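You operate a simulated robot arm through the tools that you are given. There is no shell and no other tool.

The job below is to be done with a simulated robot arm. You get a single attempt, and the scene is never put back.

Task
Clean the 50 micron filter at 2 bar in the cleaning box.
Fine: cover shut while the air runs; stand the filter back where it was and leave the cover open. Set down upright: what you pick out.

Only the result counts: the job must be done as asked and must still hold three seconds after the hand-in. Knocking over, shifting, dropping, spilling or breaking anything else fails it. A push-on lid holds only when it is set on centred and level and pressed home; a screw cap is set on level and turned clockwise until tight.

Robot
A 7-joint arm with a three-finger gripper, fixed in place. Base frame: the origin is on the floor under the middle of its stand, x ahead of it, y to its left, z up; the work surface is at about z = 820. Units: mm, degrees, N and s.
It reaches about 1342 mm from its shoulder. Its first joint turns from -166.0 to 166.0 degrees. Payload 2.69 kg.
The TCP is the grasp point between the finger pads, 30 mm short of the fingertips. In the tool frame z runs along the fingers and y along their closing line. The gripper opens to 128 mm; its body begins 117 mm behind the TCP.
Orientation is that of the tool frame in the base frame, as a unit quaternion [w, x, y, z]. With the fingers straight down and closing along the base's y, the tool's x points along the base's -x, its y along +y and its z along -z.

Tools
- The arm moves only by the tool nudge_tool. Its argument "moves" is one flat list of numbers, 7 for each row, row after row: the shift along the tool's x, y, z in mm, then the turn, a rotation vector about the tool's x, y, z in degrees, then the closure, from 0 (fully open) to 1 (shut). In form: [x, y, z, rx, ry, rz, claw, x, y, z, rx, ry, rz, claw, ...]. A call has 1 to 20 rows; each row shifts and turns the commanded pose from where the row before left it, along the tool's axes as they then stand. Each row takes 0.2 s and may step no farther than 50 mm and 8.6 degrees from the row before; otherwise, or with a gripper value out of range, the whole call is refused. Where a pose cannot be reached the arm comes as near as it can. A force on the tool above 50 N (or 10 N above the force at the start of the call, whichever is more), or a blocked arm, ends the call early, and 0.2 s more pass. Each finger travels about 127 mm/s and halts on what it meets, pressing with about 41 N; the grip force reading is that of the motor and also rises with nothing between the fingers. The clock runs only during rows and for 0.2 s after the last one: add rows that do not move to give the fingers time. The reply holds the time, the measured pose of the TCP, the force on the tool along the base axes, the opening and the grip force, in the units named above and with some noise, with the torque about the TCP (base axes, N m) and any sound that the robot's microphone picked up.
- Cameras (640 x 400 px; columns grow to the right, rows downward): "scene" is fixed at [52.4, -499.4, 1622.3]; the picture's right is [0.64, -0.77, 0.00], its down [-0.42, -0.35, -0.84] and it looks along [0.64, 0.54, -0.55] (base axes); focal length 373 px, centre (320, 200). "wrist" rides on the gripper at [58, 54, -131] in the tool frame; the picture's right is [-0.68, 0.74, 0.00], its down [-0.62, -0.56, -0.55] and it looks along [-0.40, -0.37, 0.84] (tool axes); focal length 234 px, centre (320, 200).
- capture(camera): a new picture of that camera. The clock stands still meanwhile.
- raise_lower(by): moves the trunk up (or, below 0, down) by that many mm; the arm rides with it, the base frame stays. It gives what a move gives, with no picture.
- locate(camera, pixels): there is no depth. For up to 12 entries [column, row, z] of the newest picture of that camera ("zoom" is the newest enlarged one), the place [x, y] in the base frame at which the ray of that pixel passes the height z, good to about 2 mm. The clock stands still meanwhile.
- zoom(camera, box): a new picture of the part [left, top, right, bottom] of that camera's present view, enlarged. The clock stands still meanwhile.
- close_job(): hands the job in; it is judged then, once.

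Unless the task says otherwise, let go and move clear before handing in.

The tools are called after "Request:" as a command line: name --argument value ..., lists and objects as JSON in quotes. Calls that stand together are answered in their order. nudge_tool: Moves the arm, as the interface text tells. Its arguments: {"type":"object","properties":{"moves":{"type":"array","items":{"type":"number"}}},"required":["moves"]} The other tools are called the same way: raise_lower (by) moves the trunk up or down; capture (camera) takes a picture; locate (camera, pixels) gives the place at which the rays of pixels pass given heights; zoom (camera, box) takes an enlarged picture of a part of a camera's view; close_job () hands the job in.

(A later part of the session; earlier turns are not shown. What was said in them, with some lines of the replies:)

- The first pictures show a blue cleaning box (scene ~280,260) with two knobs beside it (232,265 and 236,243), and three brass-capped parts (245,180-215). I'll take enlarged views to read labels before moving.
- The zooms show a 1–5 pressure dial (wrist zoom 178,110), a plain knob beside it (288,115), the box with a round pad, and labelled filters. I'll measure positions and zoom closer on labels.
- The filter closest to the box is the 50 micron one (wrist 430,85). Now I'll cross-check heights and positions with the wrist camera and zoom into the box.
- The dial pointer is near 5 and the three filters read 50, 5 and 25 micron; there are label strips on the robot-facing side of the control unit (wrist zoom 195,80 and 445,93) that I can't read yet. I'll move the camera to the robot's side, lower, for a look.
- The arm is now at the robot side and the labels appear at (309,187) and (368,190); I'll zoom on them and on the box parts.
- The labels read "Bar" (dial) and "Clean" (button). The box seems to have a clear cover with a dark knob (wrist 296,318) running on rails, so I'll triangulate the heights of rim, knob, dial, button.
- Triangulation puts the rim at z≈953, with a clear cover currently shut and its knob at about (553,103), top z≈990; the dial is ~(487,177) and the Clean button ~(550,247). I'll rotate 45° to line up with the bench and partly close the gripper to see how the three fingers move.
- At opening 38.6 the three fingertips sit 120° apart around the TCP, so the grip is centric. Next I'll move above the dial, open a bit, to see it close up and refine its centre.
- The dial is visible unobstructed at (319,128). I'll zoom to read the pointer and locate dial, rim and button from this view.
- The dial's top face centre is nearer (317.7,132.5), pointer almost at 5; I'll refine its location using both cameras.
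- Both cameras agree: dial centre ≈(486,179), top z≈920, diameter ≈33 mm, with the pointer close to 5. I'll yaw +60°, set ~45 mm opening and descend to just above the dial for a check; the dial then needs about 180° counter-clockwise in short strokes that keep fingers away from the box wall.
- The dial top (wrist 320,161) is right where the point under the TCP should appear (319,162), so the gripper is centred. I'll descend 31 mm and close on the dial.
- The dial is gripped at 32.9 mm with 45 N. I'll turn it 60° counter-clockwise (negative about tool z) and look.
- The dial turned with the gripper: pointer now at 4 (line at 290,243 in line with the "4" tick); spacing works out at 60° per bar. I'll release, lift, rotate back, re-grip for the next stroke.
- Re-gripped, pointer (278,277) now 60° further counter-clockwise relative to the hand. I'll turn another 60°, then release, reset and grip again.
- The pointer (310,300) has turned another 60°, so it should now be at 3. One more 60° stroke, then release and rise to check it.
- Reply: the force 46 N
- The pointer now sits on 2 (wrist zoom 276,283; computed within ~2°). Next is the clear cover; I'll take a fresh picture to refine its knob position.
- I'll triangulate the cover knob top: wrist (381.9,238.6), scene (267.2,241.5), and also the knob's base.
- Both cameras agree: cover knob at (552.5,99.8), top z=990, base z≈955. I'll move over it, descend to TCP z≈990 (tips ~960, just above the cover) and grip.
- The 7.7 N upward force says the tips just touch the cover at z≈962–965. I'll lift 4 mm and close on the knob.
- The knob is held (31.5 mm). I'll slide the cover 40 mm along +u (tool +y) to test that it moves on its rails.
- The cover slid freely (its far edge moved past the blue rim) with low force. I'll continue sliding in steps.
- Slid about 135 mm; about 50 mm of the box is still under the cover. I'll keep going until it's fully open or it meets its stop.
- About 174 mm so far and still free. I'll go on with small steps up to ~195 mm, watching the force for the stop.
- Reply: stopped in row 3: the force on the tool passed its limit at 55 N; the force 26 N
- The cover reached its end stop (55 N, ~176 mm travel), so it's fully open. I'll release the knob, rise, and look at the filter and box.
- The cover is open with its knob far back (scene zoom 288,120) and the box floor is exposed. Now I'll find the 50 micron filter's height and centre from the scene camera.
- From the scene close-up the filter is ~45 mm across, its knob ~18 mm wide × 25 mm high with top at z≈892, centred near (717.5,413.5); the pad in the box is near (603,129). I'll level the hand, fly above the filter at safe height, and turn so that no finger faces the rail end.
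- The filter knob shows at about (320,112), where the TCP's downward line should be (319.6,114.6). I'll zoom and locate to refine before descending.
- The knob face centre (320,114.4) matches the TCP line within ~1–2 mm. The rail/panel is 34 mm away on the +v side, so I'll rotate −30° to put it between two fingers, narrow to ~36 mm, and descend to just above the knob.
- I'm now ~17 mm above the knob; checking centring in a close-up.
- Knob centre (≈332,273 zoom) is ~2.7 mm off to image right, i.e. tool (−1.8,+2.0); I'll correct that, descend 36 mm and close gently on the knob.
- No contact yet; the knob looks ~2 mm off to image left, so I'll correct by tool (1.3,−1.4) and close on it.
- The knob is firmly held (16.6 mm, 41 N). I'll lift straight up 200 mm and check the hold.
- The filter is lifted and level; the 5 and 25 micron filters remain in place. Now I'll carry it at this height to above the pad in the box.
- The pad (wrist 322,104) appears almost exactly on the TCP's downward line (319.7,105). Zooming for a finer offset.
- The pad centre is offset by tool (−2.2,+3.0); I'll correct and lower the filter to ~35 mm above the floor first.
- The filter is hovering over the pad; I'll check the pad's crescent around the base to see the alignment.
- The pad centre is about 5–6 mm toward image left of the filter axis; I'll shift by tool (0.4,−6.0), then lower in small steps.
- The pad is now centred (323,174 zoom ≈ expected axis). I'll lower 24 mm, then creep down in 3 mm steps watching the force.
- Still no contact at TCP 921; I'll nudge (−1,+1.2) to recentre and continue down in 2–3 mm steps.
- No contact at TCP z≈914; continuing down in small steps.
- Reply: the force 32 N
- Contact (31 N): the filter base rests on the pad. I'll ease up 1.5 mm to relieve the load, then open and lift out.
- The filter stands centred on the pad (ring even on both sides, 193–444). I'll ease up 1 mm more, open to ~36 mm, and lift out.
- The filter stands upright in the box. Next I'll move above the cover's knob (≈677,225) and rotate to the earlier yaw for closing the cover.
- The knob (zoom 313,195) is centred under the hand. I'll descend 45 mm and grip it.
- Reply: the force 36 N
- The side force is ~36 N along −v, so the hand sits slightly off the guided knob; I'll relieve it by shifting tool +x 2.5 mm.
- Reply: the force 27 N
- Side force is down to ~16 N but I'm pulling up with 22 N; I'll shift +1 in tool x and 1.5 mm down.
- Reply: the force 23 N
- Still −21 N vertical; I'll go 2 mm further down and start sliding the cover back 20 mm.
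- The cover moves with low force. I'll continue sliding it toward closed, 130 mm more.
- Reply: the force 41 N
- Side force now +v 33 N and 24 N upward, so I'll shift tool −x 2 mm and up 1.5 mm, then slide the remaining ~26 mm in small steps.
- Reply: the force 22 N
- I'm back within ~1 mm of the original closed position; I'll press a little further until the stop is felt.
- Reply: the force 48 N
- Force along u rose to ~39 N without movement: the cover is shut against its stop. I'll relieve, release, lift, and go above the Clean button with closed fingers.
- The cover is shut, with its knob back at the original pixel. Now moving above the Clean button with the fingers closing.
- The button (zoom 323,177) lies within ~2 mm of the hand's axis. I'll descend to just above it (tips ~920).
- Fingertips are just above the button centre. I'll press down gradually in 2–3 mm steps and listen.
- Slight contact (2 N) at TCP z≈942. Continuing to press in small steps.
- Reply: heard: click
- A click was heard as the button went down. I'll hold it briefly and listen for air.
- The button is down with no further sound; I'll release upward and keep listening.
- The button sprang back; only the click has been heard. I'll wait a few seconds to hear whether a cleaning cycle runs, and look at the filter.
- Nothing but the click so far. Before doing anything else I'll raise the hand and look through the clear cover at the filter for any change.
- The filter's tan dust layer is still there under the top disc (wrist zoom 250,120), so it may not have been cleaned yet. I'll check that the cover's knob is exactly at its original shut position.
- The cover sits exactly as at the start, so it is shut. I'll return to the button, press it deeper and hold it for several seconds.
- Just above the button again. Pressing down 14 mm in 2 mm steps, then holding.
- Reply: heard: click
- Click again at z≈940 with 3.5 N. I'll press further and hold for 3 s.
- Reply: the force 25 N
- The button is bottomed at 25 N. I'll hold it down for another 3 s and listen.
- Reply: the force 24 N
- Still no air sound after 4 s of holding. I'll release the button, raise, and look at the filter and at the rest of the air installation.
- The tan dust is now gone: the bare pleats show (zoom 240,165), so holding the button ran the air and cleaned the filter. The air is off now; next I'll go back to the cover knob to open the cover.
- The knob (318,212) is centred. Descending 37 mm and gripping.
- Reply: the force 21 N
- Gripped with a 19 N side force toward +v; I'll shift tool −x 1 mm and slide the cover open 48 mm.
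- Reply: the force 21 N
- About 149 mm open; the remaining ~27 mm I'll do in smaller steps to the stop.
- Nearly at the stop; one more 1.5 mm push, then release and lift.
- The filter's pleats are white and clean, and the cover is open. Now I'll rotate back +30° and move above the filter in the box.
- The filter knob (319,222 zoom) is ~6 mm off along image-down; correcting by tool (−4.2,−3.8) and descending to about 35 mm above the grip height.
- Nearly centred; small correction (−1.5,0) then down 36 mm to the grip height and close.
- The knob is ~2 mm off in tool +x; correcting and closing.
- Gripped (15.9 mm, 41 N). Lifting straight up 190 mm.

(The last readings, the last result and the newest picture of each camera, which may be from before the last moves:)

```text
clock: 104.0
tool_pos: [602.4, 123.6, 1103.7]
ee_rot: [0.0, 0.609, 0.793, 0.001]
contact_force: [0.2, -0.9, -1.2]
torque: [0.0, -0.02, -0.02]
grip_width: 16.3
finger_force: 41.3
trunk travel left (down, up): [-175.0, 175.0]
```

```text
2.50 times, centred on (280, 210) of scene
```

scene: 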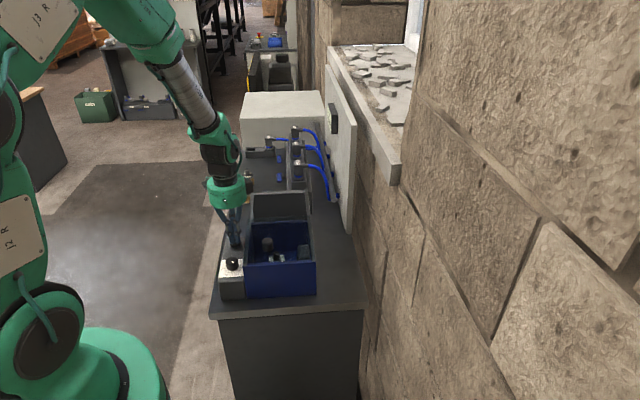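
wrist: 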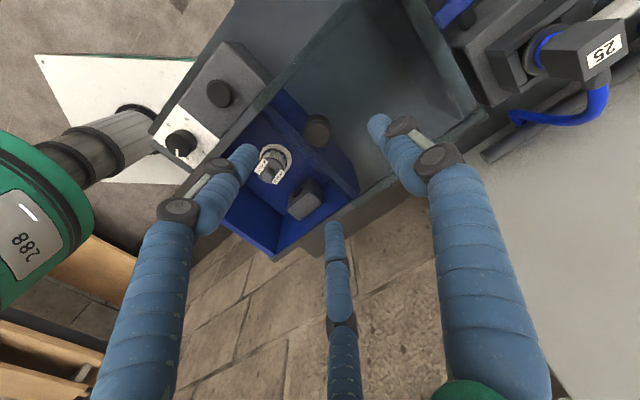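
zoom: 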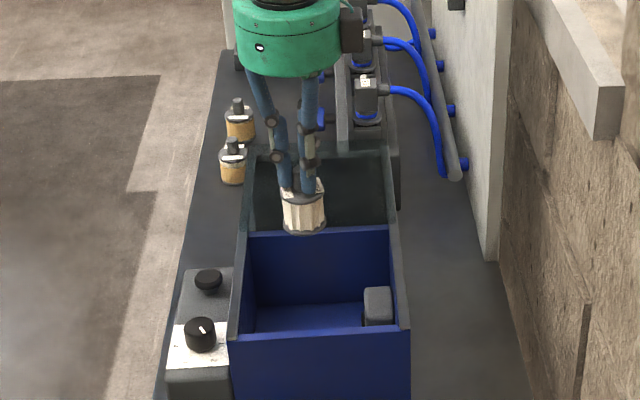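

The lifted filter is white and clean all round. Now carrying it back over its original place.

Request:
nudge_tool --moves '[35.64, 26.83, 0, 0, 0, 0, 0.95, 35.64, 26.83, 0, 0, 0, 0, 0.95, 35.64, 26.83, 0, 0, 0, 0, 0.95, 35.64, 26.83, 0, 0, 0, 0, 0.95, 35.64, 26.83, 0, 0, 0, 0, 0.95, 35.64, 26.83, 0, 0, 0, 0, 0.95, 35.64, 26.83, 0, 0, 0, 0, 0.95, 0, 0, 0, 0, 0, 0, 0.95, 0, 0, 0, 0, 0, 0, 0.95]'

Request:
zoom --camera "scene" --box '[200, 110, 280, 230]'

Request:
capture --camera "wrist"

```text
clock: 106.0
tool_pos: [718.5, 409.6, 1103.8]
ee_rot: [0.001, 0.609, 0.793, 0.003]
contact_force: [-0.5, 0.7, 0.0]
torque: [0.02, 0.0, 0.0]
grip_width: 16.0
finger_force: 41.1
trunk travel left (down, up): [-175.0, 175.0]
```

```text
3.33 times, centred on (240, 170) of scene
```

zoom: 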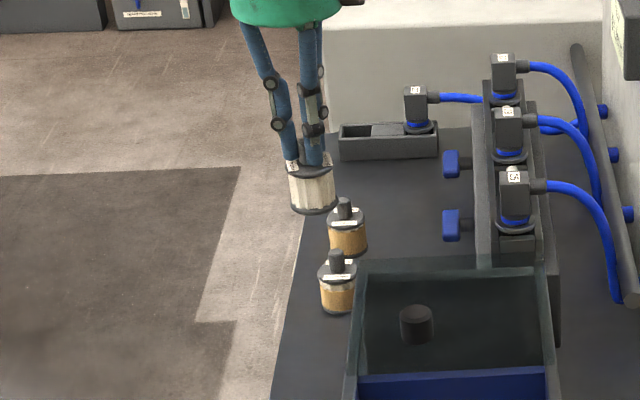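

```text
taken
```

wrist: 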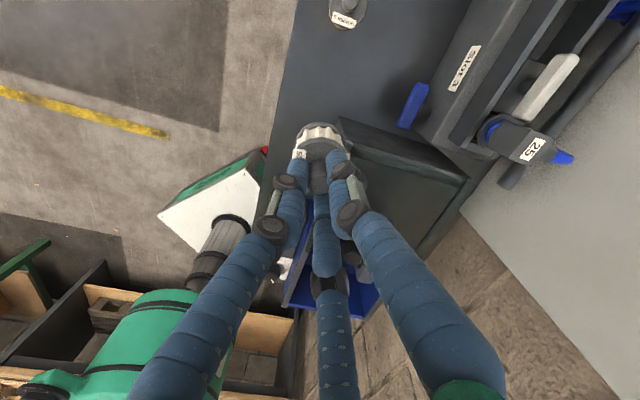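

The hand seems ~5 mm to the +v side of the original lift pose (measured 718.5,409.6 vs 715–717,414). I'll take several readings to average out noise before correcting.

Request:
nudge_tool --moves '[0, 0, 0, 0, 0, 0, 0.95]'

Request:
nudge_tool --moves '[0, 0, 0, 0, 0, 0, 0.95]'

Request:
nudge_tool --moves '[0, 0, 0, 0, 0, 0, 0.95]'

Request:
locate --camera "wrist" --pixels '[[341, 117, 953], [345, 8, 892], [420, 103, 870]]'

Request:
zoom --camera "wrist" --box '[270, 0, 470, 160]'

```text
clock: 106.5
tool_pos: [717.6, 410.5, 1102.8]
ee_rot: [0.0, 0.609, 0.793, 0.001]
contact_force: [0.0, 0.0, -1.1]
torque: [-0.01, 0.01, -0.01]
grip_width: 15.9
finger_force: 40.5
trunk travel left (down, up): [-175.0, 175.0]
```

```text
clock: 106.8
tool_pos: [717.9, 411.6, 1103.8]
ee_rot: [0.0, 0.608, 0.794, 0.001]
contact_force: [0.3, 0.0, -1.1]
torque: [0.02, -0.01, 0.04]
grip_width: 16.1
finger_force: 41.3
trunk travel left (down, up): [-175.0, 175.0]
```

```text
clock: 107.2
tool_pos: [718.1, 409.1, 1103.2]
ee_rot: [0.0, 0.608, 0.794, 0.001]
contact_force: [-0.1, -0.3, -0.9]
torque: [-0.01, 0.03, -0.05]
grip_width: 16.2
finger_force: 41.7
trunk travel left (down, up): [-175.0, 175.0]
```

```text
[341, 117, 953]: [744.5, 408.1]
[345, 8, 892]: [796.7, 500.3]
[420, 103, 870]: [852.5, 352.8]
```

```text
2.50 times, centred on (370, 80) of wrist
```

zoom: 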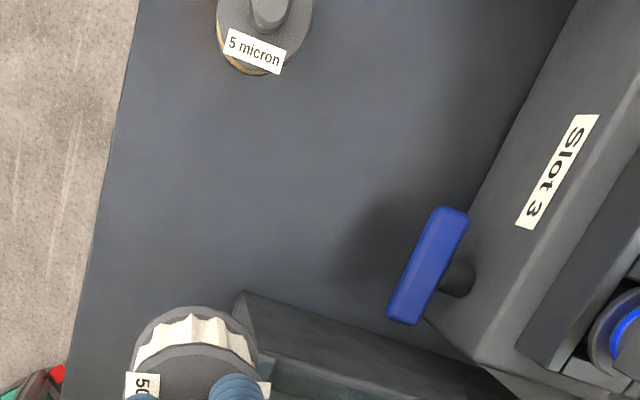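

Averaged, the hand is at (718.0,410.2) against the original (716.8,413.8); I'll correct by tool (+3.8,−0.2) and lower to ~40 mm above the bench.

Request:
nudge_tool --moves '[3.8, -0.2, 0, 0, 0, 0, 0.95, 0, 0, 40, 0, 0, 0, 0.95, 0, 0, 40, 0, 0, 0, 0.95, 0, 0, 40, 0, 0, 0, 0.95, 0, 0, 40, 0, 0, 0, 0.95, 0, 0, 0, 0, 0, 0, 0.95]'

Request:
nudge_tool --moves '[0, 0, 0, 0, 0, 0, 0.95]'

Request:
nudge_tool --moves '[0, 0, 0, 0, 0, 0, 0.95]'

Request:
zoom --camera "scene" --box '[222, 180, 262, 230]'

Request:
zoom --camera "wrist" --box '[250, 90, 390, 230]'

```text
clock: 108.7
tool_pos: [715.1, 417.7, 945.0]
ee_rot: [0.0, 0.608, 0.794, 0.001]
contact_force: [0.4, -0.3, -0.4]
torque: [-0.05, 0.05, -0.01]
grip_width: 16.2
finger_force: 40.8
trunk travel left (down, up): [-175.0, 175.0]
```

```text
clock: 109.0
tool_pos: [715.5, 416.4, 945.8]
ee_rot: [0.0, 0.61, 0.792, 0.002]
contact_force: [-1.5, -0.9, -0.4]
torque: [0.0, 0.03, 0.0]
grip_width: 16.0
finger_force: 41.0
trunk travel left (down, up): [-175.0, 175.0]
```

```text
clock: 109.5
tool_pos: [714.8, 416.7, 946.5]
ee_rot: [0.0, 0.609, 0.793, 0.002]
contact_force: [-0.7, 0.3, -0.6]
torque: [-0.02, 0.02, -0.01]
grip_width: 16.3
finger_force: 40.8
trunk travel left (down, up): [-175.0, 175.0]
```

```text
8.00 times, centred on (242, 205) of scene
```

zoom: 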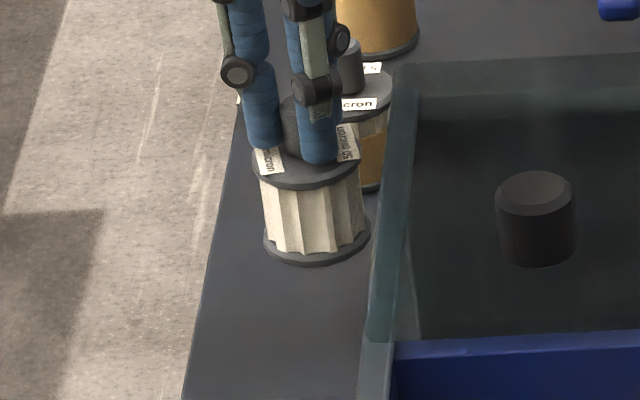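

```text
2.86 times, centred on (320, 160) of wrist
```

zoom: 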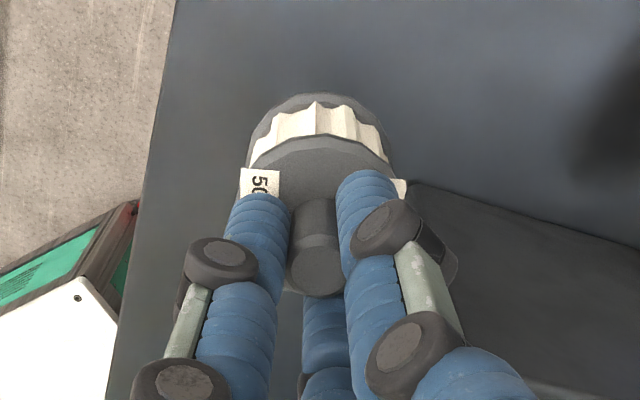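

Averaged reading is (715.1,416.9) versus the original grip (717.4,413.8); correcting by tool (−3.3,+1.2) and going down 28 mm, then re-measuring.

Request:
nudge_tool --moves '[-3.3, 1.2, 0, 0, 0, 0, 0.95, 0, 0, 14, 0, 0, 0, 0.95, 0, 0, 14, 0, 0, 0, 0.95, 0, 0, 0, 0, 0, 0, 0.95]'

Request:
nudge_tool --moves '[0, 0, 0, 0, 0, 0, 0.95]'

Request:
nudge_tool --moves '[0, 0, 0, 0, 0, 0, 0.95]'

Request:
zoom --camera "scene" --box '[222, 180, 262, 230]'

```text
clock: 110.5
tool_pos: [718.6, 415.3, 917.2]
ee_rot: [0.001, 0.609, 0.793, 0.001]
contact_force: [-0.2, 0.5, -0.5]
torque: [0.01, 0.0, -0.01]
grip_width: 16.3
finger_force: 41.3
trunk travel left (down, up): [-175.0, 175.0]
```

```text
clock: 110.8
tool_pos: [719.5, 413.6, 916.7]
ee_rot: [0.0, 0.609, 0.793, 0.002]
contact_force: [0.3, -0.5, 0.5]
torque: [0.02, 0.02, 0.02]
grip_width: 16.0
finger_force: 41.1
trunk travel left (down, up): [-175.0, 175.0]
```

```text
clock: 111.2
tool_pos: [718.3, 414.3, 917.2]
ee_rot: [0.0, 0.609, 0.793, 0.003]
contact_force: [0.0, 0.0, -1.0]
torque: [0.03, 0.0, 0.0]
grip_width: 16.1
finger_force: 40.9
trunk travel left (down, up): [-175.0, 175.0]
```

```text
8.00 times, centred on (242, 205) of scene
```

zoom: 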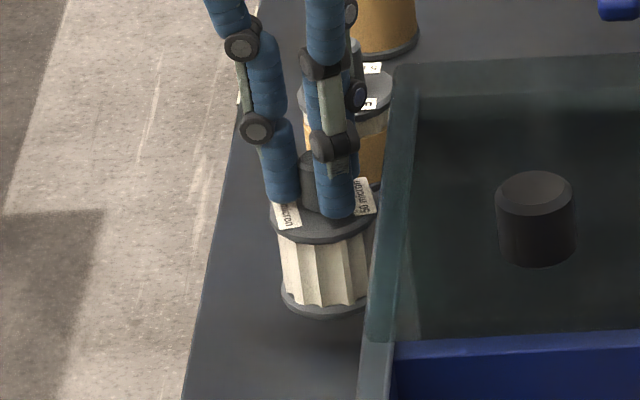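

The position reads (718.8,414.4), within ~1.5 mm of the original. Lowering in small steps.

Request:
nudge_tool --moves '[0, 0, 3, 0, 0, 0, 0.95, 0, 0, 3, 0, 0, 0, 0.95, 0, 0, 3, 0, 0, 0, 0.95, 0, 0, 0, 0, 0, 0, 0.95]'

Request:
zoom --camera "scene" --box '[222, 180, 262, 230]'

```text
clock: 112.2
tool_pos: [717.4, 413.0, 907.6]
ee_rot: [0.0, 0.609, 0.793, 0.002]
contact_force: [-0.2, 0.5, -0.6]
torque: [-0.01, -0.01, 0.01]
grip_width: 16.2
finger_force: 40.6
trunk travel left (down, up): [-175.0, 175.0]
```

```text
8.00 times, centred on (242, 205) of scene
```

zoom: 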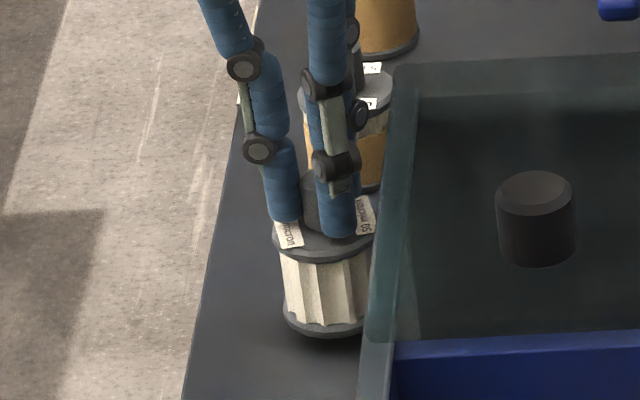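

Base bottom is now at (325,338) against the original (325,348), with ~5 mm still to go, so it lines up. Continuing down gently.

Request:
nudge_tool --moves '[0, 0, 2, 0, 0, 0, 0.95, 0, 0, 1.5, 0, 0, 0, 0.95, 0, 0, 0, 0, 0, 0, 0.95]'

```text
clock: 113.0
tool_pos: [718.5, 414.1, 904.6]
ee_rot: [-0.001, 0.609, 0.793, 0.001]
contact_force: [0.5, 0.6, -0.8]
torque: [-0.02, 0.03, 0.0]
grip_width: 16.4
finger_force: 40.8
trunk travel left (down, up): [-175.0, 175.0]
```

Request:
nudge_tool --moves '[0, 0, 1.2, 0, 0, 0, 0.95, 0, 0, 0, 0, 0, 0, 0.95]'

```text
clock: 113.7
tool_pos: [717.2, 414.5, 902.6]
ee_rot: [0.0, 0.609, 0.793, 0.001]
contact_force: [-1.0, 0.6, -1.5]
torque: [-0.01, 0.02, 0.03]
grip_width: 16.0
finger_force: 41.0
trunk travel left (down, up): [-175.0, 175.0]
```

Request:
nudge_tool --moves '[0, 0, 1.2, 0, 0, 0, 0.95, 0, 0, 0, 0, 0, 0, 0.95]'

Request:
zoom --camera "scene" --box '[222, 180, 262, 230]'

```text
clock: 114.2
tool_pos: [719.4, 414.1, 900.7]
ee_rot: [0.0, 0.609, 0.793, 0.003]
contact_force: [-0.2, 1.1, -0.3]
torque: [0.02, 0.04, 0.01]
grip_width: 16.2
finger_force: 41.3
trunk travel left (down, up): [-175.0, 175.0]
```

```text
8.00 times, centred on (242, 205) of scene
```

zoom: 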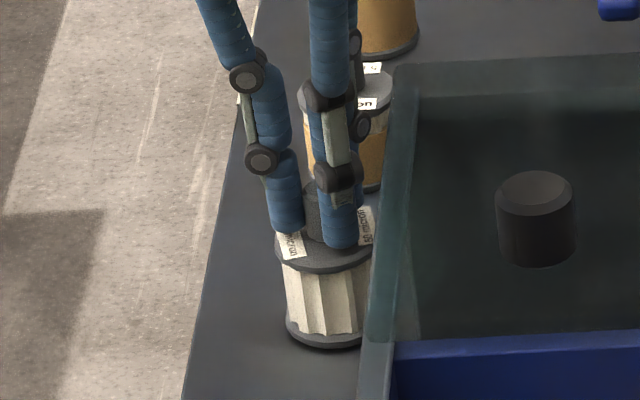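

The base outline (327,349) now coincides with the original picture; just above the bench. Continuing in 1 mm steps until contact.

Request:
nudge_tool --moves '[0, 0, 1, 0, 0, 0, 0.95, 0, 0, 0, 0, 0, 0, 0.95]'

```text
clock: 114.8
tool_pos: [718.7, 413.4, 901.8]
ee_rot: [0.001, 0.608, 0.794, 0.002]
contact_force: [-1.9, -2.0, 9.3]
torque: [-0.24, 0.18, 0.01]
grip_width: 16.0
finger_force: 41.0
trunk travel left (down, up): [-175.0, 175.0]
```

Contact (9 N): the filter stands on the bench. Releasing gently and lifting straight up.

Request:
nudge_tool --moves '[0, 0, -0.5, 0, 0, 0, 0.95, 0, 0, 0, 0, 0, 0, 0.9, 0, 0, 0, 0, 0, 0, 0.82, 0, 0, 0, 0, 0, 0, 0.74, 0, 0, 0, 0, 0, 0, 0.72, 0, 0, 0, 0, 0, 0, 0.72]'

Request:
zoom --camera "scene" --box '[222, 180, 262, 230]'

Request:
zoom --camera "wrist" --box '[250, 90, 390, 230]'

```text
clock: 116.2
tool_pos: [717.8, 414.0, 901.5]
ee_rot: [0.001, 0.609, 0.793, 0.002]
contact_force: [0.0, 0.1, 0.4]
torque: [0.0, -0.03, -0.02]
grip_width: 36.2
finger_force: 0.2
trunk travel left (down, up): [-175.0, 175.0]
```

```text
8.00 times, centred on (242, 205) of scene
```

zoom: 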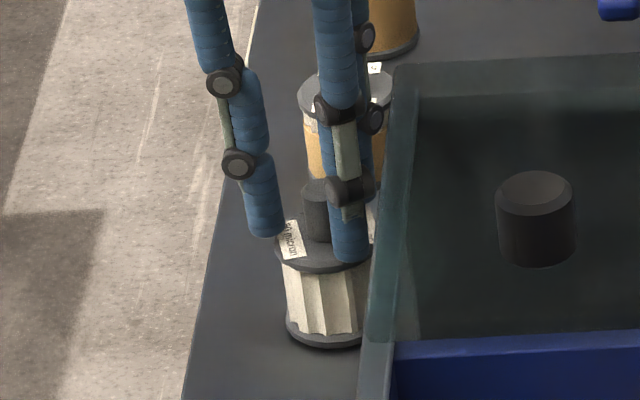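

```text
2.86 times, centred on (320, 160) of wrist
```

zoom: 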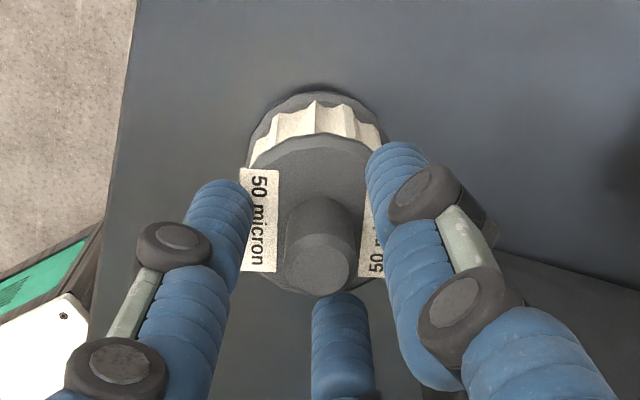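

The filter stands free and upright with the fingers clear of its knob. I'll lift straight up, move away, and check everything.

Request:
nudge_tool --moves '[0, 0, -10, 0, 0, 0, 0.72, 0, 0, -20, 0, 0, 0, 0.72, 0, 0, -40, 0, 0, 0, 0.72, 0, 0, -40, 0, 0, 0, 0.72, 0, 0, -40, 0, 0, 0, 0.72, 0, 0, -40, 0, 0, 0, 0.72, 40, -20, 0, 0, 0, 0, 0.6, 40, -20, 0, 0, 0, 0, 0.5, 0, 0, 0, 0, 0, 0, 0.5]'

Request:
capture --camera "scene"

Request:
zoom --camera "scene" --box '[222, 190, 262, 230]'

Request:
zoom --camera "scene" --box '[200, 150, 340, 310]'

```text
clock: 118.2
tool_pos: [658.9, 480.2, 1091.8]
ee_rot: [0.001, 0.608, 0.794, 0.001]
contact_force: [0.0, 0.1, -0.2]
torque: [-0.07, -0.01, 0.01]
grip_width: 64.0
finger_force: 0.0
trunk travel left (down, up): [-175.0, 175.0]
```

```text
taken
```

scene: 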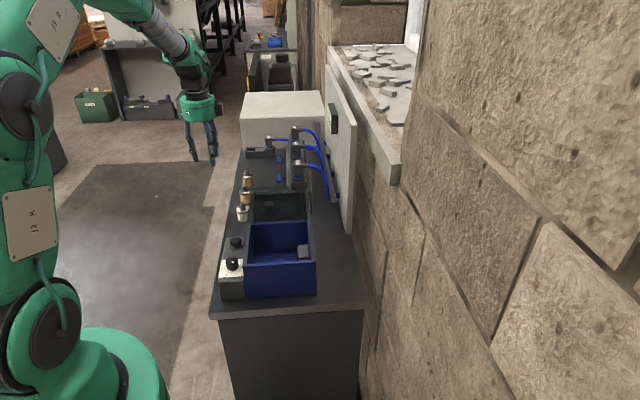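

```text
10.00 times, centred on (242, 210) of scene
```

zoom: 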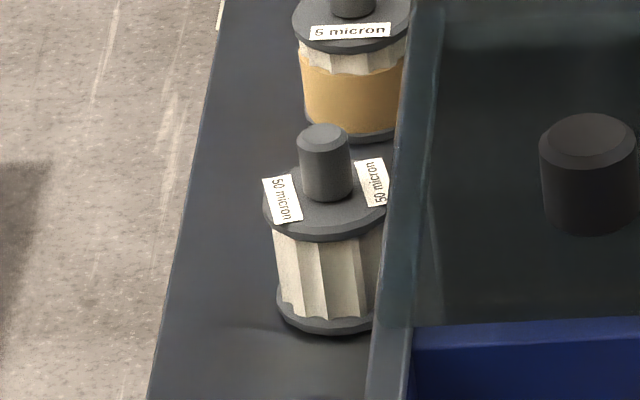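

```text
2.50 times, centred on (270, 230) of scene
```

zoom: 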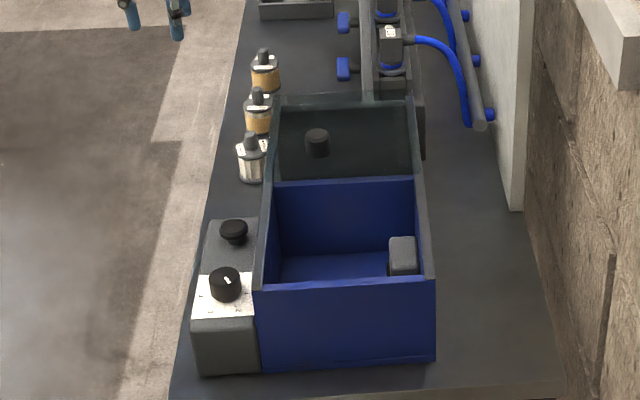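

The clean 50 micron filter stands upright at its old spot (knob at 323,137 vs 321,138 originally; base 330,333 vs 330,337). The cover is fully open, the button is up with no air sound, and the arm is clear, so I'm handing in.

Request:
close_job

```text
The job is handed in.
```

The 50 micron filter was cleaned at 2 bar in the cleaning box. I have handed the job in, but no verdict came back.

- **Pressure:** the dial was at about 5 at the start. I turned it down to 2, checked it against the scale, and left it there.
- **Cleaning:** with the cover shut to its stop, I pressed the Clean button twice. I kept the second press down for about 4 seconds. No air sound was picked up, only a click each time. I judged the cleaning by the filter itself: after the first press the tan dust was still on it, and after the second it was gone and the pleats showed white all round.
- **Filter:** it is back upright where it was, within a millimetre or two. It has turned slightly about its own axis, by roughly 10 degrees.
- **Cover and air:** the cover is open to its end stop and the Clean button is up.

The 5 and 25 micron filters were still in place in the last picture, and the arm is clear of the bench.
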